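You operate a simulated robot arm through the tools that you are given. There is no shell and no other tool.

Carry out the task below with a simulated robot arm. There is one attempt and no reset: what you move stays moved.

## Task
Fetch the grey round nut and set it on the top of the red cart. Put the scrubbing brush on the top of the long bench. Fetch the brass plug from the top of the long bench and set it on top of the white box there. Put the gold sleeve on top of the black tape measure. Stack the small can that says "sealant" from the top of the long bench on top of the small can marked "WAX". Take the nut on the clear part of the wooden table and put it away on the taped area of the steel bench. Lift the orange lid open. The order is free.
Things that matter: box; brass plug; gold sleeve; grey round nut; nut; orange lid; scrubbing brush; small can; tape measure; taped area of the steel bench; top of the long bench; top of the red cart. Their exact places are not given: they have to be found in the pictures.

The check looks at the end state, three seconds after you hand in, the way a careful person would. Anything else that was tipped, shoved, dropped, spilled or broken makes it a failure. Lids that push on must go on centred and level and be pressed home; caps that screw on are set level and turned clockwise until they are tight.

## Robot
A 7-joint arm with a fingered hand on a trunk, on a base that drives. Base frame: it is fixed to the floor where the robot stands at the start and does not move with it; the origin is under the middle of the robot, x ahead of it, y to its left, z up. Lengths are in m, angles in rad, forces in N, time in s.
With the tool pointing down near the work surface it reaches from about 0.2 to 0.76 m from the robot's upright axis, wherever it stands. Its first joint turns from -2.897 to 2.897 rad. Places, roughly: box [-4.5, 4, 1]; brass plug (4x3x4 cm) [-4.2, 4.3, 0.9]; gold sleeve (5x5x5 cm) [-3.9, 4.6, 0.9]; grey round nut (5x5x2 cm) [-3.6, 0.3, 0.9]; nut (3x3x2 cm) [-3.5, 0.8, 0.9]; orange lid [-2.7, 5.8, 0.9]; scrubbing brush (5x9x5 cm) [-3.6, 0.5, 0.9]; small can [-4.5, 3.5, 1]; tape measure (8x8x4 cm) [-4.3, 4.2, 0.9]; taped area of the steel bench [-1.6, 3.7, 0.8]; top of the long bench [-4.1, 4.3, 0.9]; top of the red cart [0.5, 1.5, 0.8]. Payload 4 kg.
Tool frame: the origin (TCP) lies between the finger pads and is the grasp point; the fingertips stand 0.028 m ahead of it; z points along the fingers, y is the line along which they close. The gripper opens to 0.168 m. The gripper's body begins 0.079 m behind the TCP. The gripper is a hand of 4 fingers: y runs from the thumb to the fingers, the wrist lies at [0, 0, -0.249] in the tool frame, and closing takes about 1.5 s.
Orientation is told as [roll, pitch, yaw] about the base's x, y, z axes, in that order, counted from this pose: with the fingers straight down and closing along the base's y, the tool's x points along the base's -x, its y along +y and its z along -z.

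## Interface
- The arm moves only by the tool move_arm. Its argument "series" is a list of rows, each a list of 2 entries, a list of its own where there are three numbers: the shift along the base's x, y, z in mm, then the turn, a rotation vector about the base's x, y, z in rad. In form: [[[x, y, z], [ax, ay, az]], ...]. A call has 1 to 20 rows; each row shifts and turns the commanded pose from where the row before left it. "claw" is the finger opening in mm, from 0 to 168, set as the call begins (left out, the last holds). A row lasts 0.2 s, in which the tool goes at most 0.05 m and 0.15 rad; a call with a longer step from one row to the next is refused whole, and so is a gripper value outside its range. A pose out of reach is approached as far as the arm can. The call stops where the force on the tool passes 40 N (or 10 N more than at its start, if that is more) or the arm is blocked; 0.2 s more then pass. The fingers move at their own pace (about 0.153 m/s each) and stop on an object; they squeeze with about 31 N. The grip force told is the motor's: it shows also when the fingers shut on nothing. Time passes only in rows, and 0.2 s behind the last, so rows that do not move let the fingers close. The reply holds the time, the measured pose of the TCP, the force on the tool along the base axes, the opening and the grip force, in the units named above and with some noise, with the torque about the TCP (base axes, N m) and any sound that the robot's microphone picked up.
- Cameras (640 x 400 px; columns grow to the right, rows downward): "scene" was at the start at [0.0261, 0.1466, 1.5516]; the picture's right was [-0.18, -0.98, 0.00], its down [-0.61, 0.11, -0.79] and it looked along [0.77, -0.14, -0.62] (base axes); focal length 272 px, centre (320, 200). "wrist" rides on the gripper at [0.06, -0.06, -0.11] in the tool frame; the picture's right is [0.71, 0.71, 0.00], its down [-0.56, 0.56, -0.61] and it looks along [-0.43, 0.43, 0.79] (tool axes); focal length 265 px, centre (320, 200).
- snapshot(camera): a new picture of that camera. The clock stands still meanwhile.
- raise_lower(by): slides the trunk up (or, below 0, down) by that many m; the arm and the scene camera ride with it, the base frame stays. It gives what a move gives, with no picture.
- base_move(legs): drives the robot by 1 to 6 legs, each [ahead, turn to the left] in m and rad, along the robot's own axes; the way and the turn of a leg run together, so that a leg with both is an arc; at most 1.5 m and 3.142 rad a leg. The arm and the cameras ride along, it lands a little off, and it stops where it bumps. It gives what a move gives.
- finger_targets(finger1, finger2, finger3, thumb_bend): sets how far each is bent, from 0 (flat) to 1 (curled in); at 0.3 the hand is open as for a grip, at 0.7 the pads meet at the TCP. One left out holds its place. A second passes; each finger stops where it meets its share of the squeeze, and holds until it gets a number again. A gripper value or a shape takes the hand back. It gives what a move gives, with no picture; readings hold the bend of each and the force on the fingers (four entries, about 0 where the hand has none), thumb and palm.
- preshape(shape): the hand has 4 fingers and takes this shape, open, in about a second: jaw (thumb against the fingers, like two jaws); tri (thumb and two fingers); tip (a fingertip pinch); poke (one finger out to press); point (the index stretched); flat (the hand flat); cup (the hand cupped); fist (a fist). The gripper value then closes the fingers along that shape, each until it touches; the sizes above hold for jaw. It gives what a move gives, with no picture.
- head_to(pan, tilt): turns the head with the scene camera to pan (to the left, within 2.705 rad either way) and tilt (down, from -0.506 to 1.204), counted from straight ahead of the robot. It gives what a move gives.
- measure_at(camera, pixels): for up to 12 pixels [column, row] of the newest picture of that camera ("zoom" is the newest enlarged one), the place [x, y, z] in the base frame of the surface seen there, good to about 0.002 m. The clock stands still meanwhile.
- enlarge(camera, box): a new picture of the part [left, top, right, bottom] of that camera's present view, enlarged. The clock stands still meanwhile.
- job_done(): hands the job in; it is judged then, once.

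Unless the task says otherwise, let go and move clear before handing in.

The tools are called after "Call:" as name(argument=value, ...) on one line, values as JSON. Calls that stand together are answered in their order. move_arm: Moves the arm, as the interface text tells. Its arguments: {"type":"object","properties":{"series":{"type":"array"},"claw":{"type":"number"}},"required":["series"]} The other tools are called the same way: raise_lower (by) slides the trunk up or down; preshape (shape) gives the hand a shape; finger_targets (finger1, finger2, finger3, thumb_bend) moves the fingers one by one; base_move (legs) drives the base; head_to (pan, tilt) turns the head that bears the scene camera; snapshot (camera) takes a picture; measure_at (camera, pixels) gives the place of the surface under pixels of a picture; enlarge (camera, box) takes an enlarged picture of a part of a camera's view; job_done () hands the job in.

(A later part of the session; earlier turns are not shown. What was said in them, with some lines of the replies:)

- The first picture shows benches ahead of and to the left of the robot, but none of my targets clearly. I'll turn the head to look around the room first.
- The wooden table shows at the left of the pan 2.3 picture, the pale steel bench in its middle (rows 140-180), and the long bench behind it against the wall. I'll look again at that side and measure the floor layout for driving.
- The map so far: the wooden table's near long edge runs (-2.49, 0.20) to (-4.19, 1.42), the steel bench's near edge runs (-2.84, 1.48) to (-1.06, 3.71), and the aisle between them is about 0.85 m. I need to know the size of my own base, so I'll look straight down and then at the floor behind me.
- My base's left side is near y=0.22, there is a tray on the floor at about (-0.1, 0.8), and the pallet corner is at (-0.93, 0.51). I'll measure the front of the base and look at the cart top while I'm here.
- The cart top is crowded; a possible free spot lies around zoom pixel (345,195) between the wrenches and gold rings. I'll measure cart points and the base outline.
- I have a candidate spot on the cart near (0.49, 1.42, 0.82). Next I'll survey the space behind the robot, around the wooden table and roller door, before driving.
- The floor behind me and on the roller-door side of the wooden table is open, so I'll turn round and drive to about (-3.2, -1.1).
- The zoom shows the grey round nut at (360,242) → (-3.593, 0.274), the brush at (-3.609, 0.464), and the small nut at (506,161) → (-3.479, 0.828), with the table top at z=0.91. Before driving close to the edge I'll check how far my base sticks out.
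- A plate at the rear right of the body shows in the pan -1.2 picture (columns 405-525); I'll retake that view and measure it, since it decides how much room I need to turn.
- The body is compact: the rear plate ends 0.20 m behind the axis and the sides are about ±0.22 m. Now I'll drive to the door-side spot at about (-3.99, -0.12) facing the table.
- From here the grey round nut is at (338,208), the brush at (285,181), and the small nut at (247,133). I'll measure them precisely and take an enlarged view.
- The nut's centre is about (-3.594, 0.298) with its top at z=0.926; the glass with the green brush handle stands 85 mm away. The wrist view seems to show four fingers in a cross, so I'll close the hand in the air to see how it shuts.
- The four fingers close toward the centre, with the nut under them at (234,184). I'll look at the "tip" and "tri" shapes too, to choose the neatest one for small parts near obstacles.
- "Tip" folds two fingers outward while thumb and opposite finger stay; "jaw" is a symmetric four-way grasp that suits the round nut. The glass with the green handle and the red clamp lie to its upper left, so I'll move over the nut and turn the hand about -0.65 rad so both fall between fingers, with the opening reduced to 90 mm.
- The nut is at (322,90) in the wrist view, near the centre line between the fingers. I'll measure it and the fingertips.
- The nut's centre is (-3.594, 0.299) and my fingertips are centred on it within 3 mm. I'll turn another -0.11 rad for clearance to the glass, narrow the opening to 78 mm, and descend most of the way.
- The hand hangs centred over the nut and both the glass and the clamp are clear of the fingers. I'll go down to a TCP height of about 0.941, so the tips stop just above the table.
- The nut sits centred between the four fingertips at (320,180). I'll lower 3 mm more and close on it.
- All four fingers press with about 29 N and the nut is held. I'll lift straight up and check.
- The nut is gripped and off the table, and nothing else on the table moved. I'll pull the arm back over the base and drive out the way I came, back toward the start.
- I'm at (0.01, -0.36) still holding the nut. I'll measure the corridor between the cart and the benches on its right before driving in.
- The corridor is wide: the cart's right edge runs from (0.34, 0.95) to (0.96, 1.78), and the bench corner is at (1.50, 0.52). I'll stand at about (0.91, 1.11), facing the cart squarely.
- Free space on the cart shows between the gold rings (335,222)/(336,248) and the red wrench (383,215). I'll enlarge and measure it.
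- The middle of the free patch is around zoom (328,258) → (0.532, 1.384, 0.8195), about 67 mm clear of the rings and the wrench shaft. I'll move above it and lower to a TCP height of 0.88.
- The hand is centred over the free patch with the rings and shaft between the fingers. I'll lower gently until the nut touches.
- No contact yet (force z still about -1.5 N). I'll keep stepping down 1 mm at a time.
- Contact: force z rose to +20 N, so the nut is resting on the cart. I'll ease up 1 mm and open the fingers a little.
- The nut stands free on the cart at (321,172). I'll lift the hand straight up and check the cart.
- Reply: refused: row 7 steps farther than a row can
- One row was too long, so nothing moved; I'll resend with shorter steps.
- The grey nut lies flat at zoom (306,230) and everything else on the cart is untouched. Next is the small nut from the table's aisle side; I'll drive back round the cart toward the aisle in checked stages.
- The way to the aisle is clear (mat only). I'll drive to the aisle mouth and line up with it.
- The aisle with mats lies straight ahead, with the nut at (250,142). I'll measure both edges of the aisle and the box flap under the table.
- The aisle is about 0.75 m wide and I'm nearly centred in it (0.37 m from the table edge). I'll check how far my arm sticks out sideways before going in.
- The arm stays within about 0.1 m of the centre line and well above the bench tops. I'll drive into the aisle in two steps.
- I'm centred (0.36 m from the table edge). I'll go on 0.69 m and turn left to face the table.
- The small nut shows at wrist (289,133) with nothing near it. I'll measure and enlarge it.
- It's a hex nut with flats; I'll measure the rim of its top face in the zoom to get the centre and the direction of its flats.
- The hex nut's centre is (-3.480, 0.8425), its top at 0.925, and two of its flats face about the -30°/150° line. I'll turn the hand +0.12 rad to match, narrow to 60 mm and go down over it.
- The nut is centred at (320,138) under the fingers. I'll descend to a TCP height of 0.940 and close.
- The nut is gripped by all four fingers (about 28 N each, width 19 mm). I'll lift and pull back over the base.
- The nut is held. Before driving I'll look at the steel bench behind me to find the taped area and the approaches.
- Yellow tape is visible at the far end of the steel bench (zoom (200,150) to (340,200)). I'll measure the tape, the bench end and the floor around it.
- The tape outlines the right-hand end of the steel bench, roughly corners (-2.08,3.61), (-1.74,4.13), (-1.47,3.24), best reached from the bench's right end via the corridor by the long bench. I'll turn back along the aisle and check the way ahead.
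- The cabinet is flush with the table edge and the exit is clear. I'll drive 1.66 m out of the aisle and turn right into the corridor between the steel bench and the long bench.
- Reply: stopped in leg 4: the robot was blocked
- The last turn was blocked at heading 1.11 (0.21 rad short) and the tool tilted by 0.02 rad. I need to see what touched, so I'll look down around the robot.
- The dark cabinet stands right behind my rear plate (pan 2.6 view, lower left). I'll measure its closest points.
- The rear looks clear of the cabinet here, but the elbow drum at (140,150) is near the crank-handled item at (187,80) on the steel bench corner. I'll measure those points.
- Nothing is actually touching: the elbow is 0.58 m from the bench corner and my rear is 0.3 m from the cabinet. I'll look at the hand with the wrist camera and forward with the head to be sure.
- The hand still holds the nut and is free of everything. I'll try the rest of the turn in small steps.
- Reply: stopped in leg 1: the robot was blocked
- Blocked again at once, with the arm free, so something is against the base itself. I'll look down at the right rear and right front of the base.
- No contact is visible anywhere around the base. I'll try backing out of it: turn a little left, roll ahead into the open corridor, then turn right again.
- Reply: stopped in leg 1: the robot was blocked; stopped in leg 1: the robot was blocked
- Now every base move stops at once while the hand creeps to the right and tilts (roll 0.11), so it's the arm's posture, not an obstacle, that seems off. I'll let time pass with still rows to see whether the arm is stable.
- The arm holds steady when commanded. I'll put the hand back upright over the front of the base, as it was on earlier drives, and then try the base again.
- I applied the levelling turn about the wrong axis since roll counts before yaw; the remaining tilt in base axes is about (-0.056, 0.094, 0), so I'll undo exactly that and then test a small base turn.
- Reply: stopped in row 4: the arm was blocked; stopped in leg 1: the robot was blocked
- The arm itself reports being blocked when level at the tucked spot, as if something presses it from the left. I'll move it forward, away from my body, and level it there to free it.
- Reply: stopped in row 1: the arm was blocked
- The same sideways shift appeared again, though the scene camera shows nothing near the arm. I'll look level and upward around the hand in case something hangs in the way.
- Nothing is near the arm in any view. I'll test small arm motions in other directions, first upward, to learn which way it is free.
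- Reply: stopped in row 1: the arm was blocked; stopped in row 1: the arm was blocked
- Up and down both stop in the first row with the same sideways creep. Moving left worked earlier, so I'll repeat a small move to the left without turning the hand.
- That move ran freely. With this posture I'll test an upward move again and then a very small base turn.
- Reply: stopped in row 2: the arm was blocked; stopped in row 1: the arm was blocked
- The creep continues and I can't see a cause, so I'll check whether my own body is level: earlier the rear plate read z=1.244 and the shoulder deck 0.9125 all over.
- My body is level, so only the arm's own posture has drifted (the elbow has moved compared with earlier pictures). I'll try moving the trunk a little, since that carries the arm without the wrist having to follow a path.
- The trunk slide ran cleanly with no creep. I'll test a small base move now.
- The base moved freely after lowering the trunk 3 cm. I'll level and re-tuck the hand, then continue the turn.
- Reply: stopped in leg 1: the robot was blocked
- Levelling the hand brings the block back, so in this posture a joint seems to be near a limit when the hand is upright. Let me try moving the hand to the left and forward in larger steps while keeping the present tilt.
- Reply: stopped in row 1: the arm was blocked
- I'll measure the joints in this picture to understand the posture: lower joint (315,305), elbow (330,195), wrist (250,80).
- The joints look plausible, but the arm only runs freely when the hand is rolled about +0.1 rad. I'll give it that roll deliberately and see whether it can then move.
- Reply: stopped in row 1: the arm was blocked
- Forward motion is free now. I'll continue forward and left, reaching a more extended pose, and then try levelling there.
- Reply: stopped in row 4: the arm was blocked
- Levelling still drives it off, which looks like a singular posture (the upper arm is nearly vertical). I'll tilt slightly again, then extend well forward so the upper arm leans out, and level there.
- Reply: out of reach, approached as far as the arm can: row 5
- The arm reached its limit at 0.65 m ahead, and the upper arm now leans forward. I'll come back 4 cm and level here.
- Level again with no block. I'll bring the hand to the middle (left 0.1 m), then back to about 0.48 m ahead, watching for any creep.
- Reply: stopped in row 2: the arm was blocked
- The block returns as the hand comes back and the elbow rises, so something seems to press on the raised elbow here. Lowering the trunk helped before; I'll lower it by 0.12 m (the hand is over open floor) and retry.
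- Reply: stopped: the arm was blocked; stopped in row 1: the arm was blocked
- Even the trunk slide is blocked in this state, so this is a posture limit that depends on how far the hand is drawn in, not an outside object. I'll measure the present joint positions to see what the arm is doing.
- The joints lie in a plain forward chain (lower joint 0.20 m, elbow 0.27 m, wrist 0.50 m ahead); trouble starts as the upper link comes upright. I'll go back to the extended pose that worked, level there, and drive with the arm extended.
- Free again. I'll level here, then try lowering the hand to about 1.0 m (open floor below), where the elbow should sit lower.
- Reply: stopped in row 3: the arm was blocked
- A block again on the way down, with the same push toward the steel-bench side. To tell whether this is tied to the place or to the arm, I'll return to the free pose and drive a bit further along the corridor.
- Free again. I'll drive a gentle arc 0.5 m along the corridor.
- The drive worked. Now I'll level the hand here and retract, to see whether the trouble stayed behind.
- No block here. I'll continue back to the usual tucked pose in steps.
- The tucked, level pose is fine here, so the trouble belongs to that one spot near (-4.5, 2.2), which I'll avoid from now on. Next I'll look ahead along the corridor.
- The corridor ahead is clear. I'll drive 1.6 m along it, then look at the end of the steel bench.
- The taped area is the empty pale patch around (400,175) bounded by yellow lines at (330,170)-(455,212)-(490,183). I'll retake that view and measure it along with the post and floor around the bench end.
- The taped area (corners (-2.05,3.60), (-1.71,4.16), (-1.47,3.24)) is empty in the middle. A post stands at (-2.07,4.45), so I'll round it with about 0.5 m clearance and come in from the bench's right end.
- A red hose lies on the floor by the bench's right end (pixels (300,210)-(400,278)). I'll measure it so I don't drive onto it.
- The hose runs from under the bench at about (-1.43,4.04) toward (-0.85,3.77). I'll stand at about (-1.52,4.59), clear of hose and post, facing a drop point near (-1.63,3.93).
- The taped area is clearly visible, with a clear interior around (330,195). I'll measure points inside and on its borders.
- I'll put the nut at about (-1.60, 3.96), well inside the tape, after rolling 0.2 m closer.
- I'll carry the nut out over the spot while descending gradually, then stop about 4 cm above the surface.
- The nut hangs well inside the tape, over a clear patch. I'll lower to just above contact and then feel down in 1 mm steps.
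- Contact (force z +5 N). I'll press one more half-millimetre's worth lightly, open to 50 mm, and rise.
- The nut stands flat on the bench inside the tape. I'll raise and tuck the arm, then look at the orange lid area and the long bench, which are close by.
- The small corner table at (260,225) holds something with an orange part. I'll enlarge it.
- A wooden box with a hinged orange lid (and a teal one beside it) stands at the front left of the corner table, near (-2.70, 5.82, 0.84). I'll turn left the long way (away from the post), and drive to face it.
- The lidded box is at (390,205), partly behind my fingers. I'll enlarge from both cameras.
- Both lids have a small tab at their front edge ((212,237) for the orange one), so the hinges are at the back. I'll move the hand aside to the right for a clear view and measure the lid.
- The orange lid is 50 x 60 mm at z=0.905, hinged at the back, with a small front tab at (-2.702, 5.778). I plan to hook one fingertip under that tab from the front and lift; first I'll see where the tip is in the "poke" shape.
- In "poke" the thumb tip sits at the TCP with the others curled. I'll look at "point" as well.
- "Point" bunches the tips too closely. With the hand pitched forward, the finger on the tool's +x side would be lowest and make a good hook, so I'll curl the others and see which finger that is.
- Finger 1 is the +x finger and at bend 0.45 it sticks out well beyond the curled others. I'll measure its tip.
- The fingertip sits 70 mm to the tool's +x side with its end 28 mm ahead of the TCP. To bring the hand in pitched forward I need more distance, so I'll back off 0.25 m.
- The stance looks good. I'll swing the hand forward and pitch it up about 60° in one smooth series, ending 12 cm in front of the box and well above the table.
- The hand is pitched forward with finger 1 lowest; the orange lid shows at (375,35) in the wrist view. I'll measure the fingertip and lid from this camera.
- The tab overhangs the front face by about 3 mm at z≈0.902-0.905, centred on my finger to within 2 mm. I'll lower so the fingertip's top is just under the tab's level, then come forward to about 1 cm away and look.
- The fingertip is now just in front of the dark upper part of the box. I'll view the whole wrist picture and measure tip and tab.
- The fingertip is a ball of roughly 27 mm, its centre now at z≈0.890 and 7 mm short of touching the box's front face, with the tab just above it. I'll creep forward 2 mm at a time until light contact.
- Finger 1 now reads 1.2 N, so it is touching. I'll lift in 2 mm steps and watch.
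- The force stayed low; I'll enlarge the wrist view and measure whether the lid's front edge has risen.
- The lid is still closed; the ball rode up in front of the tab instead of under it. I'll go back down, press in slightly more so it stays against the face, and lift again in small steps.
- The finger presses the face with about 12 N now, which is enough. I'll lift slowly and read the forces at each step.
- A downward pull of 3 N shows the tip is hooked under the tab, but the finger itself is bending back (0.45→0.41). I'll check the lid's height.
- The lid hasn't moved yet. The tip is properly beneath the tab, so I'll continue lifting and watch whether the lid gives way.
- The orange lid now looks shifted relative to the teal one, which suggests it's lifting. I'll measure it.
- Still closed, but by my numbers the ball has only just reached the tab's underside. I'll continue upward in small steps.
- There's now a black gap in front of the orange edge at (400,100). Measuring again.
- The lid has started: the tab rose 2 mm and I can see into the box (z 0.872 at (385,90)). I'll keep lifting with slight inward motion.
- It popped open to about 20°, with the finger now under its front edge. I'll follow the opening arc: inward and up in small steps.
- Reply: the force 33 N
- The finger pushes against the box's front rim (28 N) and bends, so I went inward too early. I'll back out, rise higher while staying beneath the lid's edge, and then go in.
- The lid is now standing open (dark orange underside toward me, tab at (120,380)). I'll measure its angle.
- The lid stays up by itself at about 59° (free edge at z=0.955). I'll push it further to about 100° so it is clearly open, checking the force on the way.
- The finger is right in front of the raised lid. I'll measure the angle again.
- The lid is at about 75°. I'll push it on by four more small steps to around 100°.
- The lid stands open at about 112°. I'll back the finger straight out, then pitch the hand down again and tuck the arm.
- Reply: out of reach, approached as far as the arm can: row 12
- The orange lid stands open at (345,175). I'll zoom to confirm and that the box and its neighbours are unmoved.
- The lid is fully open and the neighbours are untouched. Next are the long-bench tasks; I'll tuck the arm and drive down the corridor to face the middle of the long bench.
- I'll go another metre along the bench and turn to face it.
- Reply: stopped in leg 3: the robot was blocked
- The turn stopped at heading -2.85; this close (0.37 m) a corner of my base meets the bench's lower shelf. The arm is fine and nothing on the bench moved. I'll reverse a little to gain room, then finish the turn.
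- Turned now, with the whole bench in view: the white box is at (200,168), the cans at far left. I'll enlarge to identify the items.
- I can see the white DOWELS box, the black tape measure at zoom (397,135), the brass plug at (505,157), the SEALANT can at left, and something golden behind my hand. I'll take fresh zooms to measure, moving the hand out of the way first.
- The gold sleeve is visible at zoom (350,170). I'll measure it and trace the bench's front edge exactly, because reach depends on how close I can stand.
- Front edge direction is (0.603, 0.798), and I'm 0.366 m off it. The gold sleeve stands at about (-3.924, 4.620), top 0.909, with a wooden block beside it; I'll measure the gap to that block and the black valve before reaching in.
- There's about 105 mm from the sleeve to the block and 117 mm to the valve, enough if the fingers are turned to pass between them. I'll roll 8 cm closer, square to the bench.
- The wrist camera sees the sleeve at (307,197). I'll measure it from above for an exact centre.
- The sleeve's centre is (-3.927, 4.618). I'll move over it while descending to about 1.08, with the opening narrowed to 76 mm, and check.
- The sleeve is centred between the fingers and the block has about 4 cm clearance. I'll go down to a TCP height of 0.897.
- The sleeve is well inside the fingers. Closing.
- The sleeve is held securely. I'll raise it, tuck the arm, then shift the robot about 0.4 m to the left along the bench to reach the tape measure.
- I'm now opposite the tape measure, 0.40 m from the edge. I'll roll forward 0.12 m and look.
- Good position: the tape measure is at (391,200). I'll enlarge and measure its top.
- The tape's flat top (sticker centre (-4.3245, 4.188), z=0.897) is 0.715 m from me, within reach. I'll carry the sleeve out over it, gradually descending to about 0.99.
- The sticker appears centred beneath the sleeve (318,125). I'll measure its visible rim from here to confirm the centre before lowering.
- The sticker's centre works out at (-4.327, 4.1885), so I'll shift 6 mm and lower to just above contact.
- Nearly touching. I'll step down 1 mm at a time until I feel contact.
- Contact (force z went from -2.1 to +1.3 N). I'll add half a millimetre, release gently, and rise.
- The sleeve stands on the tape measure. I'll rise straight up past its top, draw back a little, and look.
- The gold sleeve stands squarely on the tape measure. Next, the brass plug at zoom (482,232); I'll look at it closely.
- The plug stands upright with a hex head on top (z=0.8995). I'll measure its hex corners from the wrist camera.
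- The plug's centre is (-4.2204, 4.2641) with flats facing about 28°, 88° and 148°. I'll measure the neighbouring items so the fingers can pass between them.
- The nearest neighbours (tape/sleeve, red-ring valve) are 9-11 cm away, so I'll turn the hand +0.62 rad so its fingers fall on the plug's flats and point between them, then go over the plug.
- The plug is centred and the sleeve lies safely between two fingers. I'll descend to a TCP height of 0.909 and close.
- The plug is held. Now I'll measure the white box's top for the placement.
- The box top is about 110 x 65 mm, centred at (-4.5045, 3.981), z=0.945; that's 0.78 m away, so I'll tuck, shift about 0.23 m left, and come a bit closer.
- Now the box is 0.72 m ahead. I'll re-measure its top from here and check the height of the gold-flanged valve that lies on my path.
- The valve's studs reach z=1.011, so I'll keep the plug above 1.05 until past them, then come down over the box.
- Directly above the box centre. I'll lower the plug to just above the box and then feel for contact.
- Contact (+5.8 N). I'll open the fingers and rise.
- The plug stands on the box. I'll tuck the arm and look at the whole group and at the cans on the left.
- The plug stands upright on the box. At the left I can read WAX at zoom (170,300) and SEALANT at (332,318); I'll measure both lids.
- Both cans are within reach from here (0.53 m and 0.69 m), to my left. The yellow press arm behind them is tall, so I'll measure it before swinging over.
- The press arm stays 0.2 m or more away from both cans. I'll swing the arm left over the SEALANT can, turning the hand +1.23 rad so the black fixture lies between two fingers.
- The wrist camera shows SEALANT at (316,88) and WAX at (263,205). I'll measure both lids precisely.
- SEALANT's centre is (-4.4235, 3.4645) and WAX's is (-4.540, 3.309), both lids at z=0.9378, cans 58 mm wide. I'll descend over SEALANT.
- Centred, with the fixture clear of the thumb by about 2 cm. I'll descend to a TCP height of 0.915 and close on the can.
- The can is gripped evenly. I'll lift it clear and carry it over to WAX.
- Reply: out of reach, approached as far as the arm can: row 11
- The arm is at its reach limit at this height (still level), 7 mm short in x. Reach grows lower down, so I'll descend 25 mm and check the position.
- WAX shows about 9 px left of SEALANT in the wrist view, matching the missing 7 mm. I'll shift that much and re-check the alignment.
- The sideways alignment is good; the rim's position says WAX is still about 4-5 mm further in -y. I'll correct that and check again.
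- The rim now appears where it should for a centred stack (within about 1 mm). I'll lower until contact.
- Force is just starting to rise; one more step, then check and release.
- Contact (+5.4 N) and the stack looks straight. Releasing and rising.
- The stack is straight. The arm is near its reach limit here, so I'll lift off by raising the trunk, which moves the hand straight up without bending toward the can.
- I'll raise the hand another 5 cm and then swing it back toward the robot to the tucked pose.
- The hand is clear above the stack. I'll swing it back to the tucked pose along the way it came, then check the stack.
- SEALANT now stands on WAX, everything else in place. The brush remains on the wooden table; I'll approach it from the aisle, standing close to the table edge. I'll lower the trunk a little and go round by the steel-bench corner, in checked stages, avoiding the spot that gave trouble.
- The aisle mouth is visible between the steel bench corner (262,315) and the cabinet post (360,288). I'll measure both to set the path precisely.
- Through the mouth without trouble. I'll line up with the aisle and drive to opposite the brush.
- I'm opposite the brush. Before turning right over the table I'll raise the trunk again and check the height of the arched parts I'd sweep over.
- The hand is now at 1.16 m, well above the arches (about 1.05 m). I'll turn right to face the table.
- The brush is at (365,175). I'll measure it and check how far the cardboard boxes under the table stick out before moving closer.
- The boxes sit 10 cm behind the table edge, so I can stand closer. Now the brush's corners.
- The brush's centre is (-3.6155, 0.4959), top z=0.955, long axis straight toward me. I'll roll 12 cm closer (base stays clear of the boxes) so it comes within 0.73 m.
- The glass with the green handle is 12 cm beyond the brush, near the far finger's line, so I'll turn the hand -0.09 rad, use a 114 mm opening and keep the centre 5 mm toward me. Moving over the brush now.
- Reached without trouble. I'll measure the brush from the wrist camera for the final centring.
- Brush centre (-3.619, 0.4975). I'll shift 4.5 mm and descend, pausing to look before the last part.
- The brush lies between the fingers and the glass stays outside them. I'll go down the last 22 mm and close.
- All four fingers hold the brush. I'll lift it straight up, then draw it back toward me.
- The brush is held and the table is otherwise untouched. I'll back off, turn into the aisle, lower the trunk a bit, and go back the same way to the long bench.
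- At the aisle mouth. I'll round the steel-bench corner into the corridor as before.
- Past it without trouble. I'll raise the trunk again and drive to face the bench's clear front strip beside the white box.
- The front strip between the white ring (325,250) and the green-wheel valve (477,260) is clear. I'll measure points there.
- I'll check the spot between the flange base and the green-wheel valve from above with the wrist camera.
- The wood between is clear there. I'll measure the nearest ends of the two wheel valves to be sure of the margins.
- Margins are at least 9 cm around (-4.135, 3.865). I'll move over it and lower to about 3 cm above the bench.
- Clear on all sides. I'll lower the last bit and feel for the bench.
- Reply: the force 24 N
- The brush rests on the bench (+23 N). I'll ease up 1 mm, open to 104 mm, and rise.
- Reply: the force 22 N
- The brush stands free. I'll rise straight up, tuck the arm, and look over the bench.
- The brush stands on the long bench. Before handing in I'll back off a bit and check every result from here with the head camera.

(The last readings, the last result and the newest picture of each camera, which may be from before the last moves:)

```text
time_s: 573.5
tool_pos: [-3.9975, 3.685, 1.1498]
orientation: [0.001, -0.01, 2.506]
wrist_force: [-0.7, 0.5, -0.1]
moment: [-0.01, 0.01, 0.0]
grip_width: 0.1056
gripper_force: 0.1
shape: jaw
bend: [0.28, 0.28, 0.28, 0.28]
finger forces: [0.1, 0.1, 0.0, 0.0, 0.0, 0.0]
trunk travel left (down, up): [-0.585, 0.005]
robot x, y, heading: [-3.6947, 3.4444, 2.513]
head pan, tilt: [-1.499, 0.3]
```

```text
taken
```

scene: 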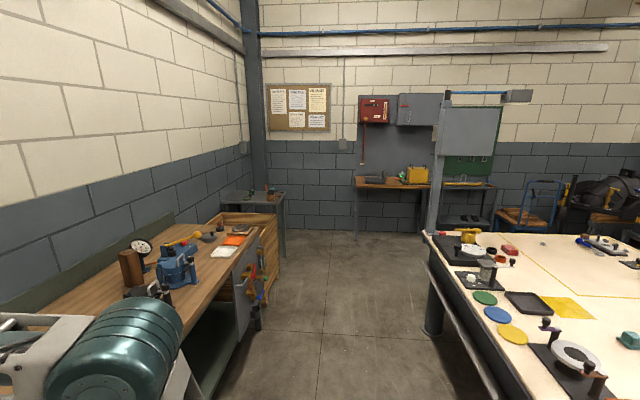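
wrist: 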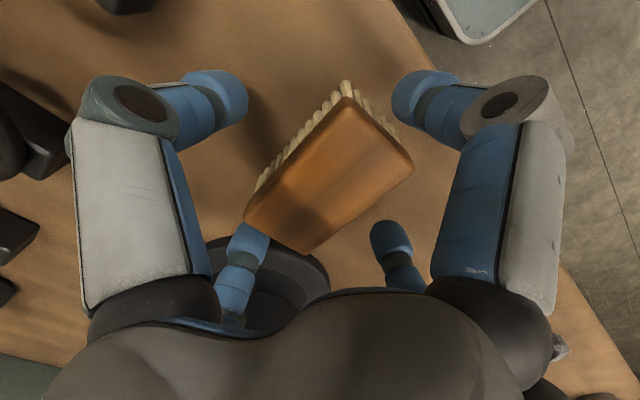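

Call:
enlarge(camera="scene", box=[225, 175, 295, 215])

Call:
enlarge(camera="scene", box=[490, 220, 640, 320])

Call:
move_arm(series=[[[25, 33, 0], [0, 0, 0]], [[25, 33, 0], [0, 0, 0]], [[25, 33, 0], [0, 0, 0]], [[25, 33, 0], [0, 0, 0]], [[0, 0, 0], [0, 0, 0]]])

Call:
head_to(pan=-0.1, tilt=0.7)

Call:
enlarge(camera="scene", box=[240, 130, 420, 300])

```text
9.14 times, centred on (260, 195) of scene
```

zoom: 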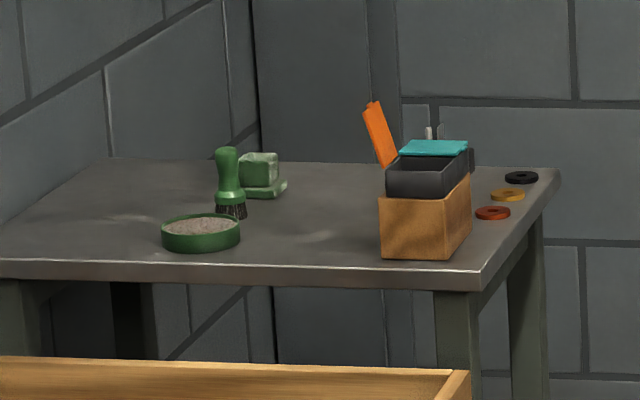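

```text
4.00 times, centred on (565, 270) of scene
```

zoom: 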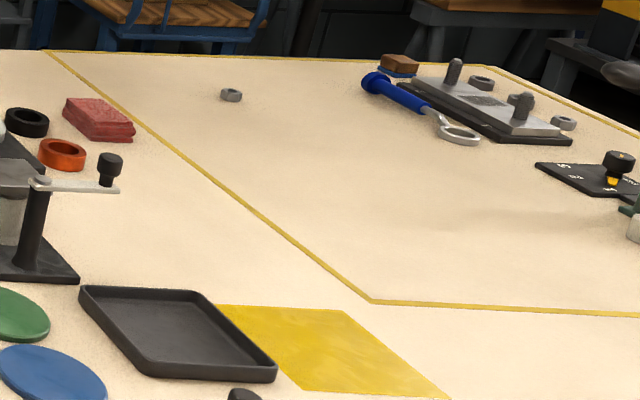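

```text
time_s: 574.8
tool_pos: [-3.8957, 3.8176, 1.1497]
orientation: [-0.001, -0.011, 2.507]
wrist_force: [-1.1, 0.5, 0.4]
moment: [0.03, 0.03, -0.01]
grip_width: 0.1057
gripper_force: 0.0
shape: jaw
bend: [0.28, 0.28, 0.28, 0.28]
finger forces: [0.0, 0.0, 0.0, 0.1, 0.0, 0.0]
trunk travel left (down, up): [-0.585, 0.005]
robot x, y, heading: [-3.6936, 3.4484, 2.508]
head pan, tilt: [-1.499, 0.3]
```

```text
time_s: 576.3
tool_pos: [-3.8966, 3.8176, 1.1499]
orientation: [0.001, -0.009, 2.506]
wrist_force: [0.1, 0.0, 0.1]
moment: [-0.03, -0.02, 0.01]
grip_width: 0.1056
gripper_force: 0.1
shape: jaw
bend: [0.28, 0.28, 0.28, 0.28]
finger forces: [0.0, 0.0, 0.1, 0.0, 0.1, 0.0]
trunk travel left (down, up): [-0.585, 0.005]
robot x, y, heading: [-3.6943, 3.4479, 2.507]
head pan, tilt: [-0.099, 0.7]
```

```text
2.35 times, centred on (330, 215) of scene
```

zoom: 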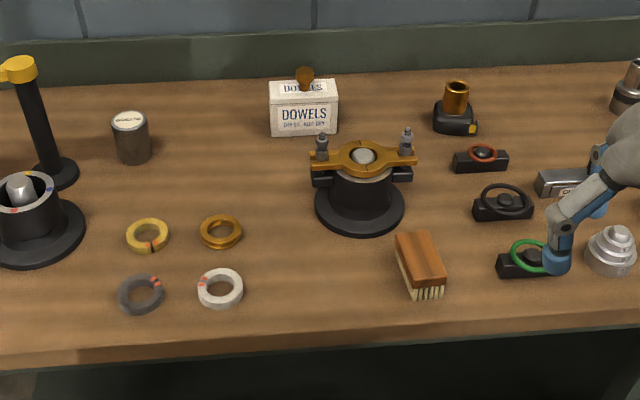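

All seven results check out in the pictures: the orange lid is up at zoom (380,130), the hex nut is inside the tape, and the plug is on the DOWELS box. The sleeve is on the tape measure, the brush is on the bench, SEALANT is on WAX, and I saw the grey nut lying flat on the cart earlier. The hand is empty and clear, so I'm handing in.

Call:
job_done()

```text
The job is handed in.
```

I finished all seven jobs and handed in. I checked each in pictures before handing in, except the grey nut, which I last saw when I set it down.

- **Grey round nut:** it lies flat on the top of the red cart, between the gold rings and the red wrench.
- **Scrubbing brush:** it stands on the front of the long bench, between the gold-flanged valve and the green-wheel valve.
- **Brass plug:** it stands upright on top of the white DOWELS box.
- **Gold sleeve:** it stands on the flat top of the black tape measure.
- **Sealant can:** it is stacked on the WAX can. I could see no offset between the two.
- **Nut from the wooden table:** it lies flat inside the taped area of the steel bench.
- **Orange lid:** it stands open at about 112° and stays up by itself.

Three things on the way may matter:

- **Turn at the long bench:** a corner of my base touched something low at the bench front, probably the lower shelf, and the turn stopped. Nothing on the bench moved.
- **Corner between the wooden table and the steel bench:** near (-4.5, 2.2) the arm and base were blocked several times, and I never found the cause. In the pictures nothing was touching and nothing had moved. I kept away from that spot afterwards.
- **Lid box:** while working the lid open I pressed against the front of its box with up to about 28 N. It did not appear to shift.
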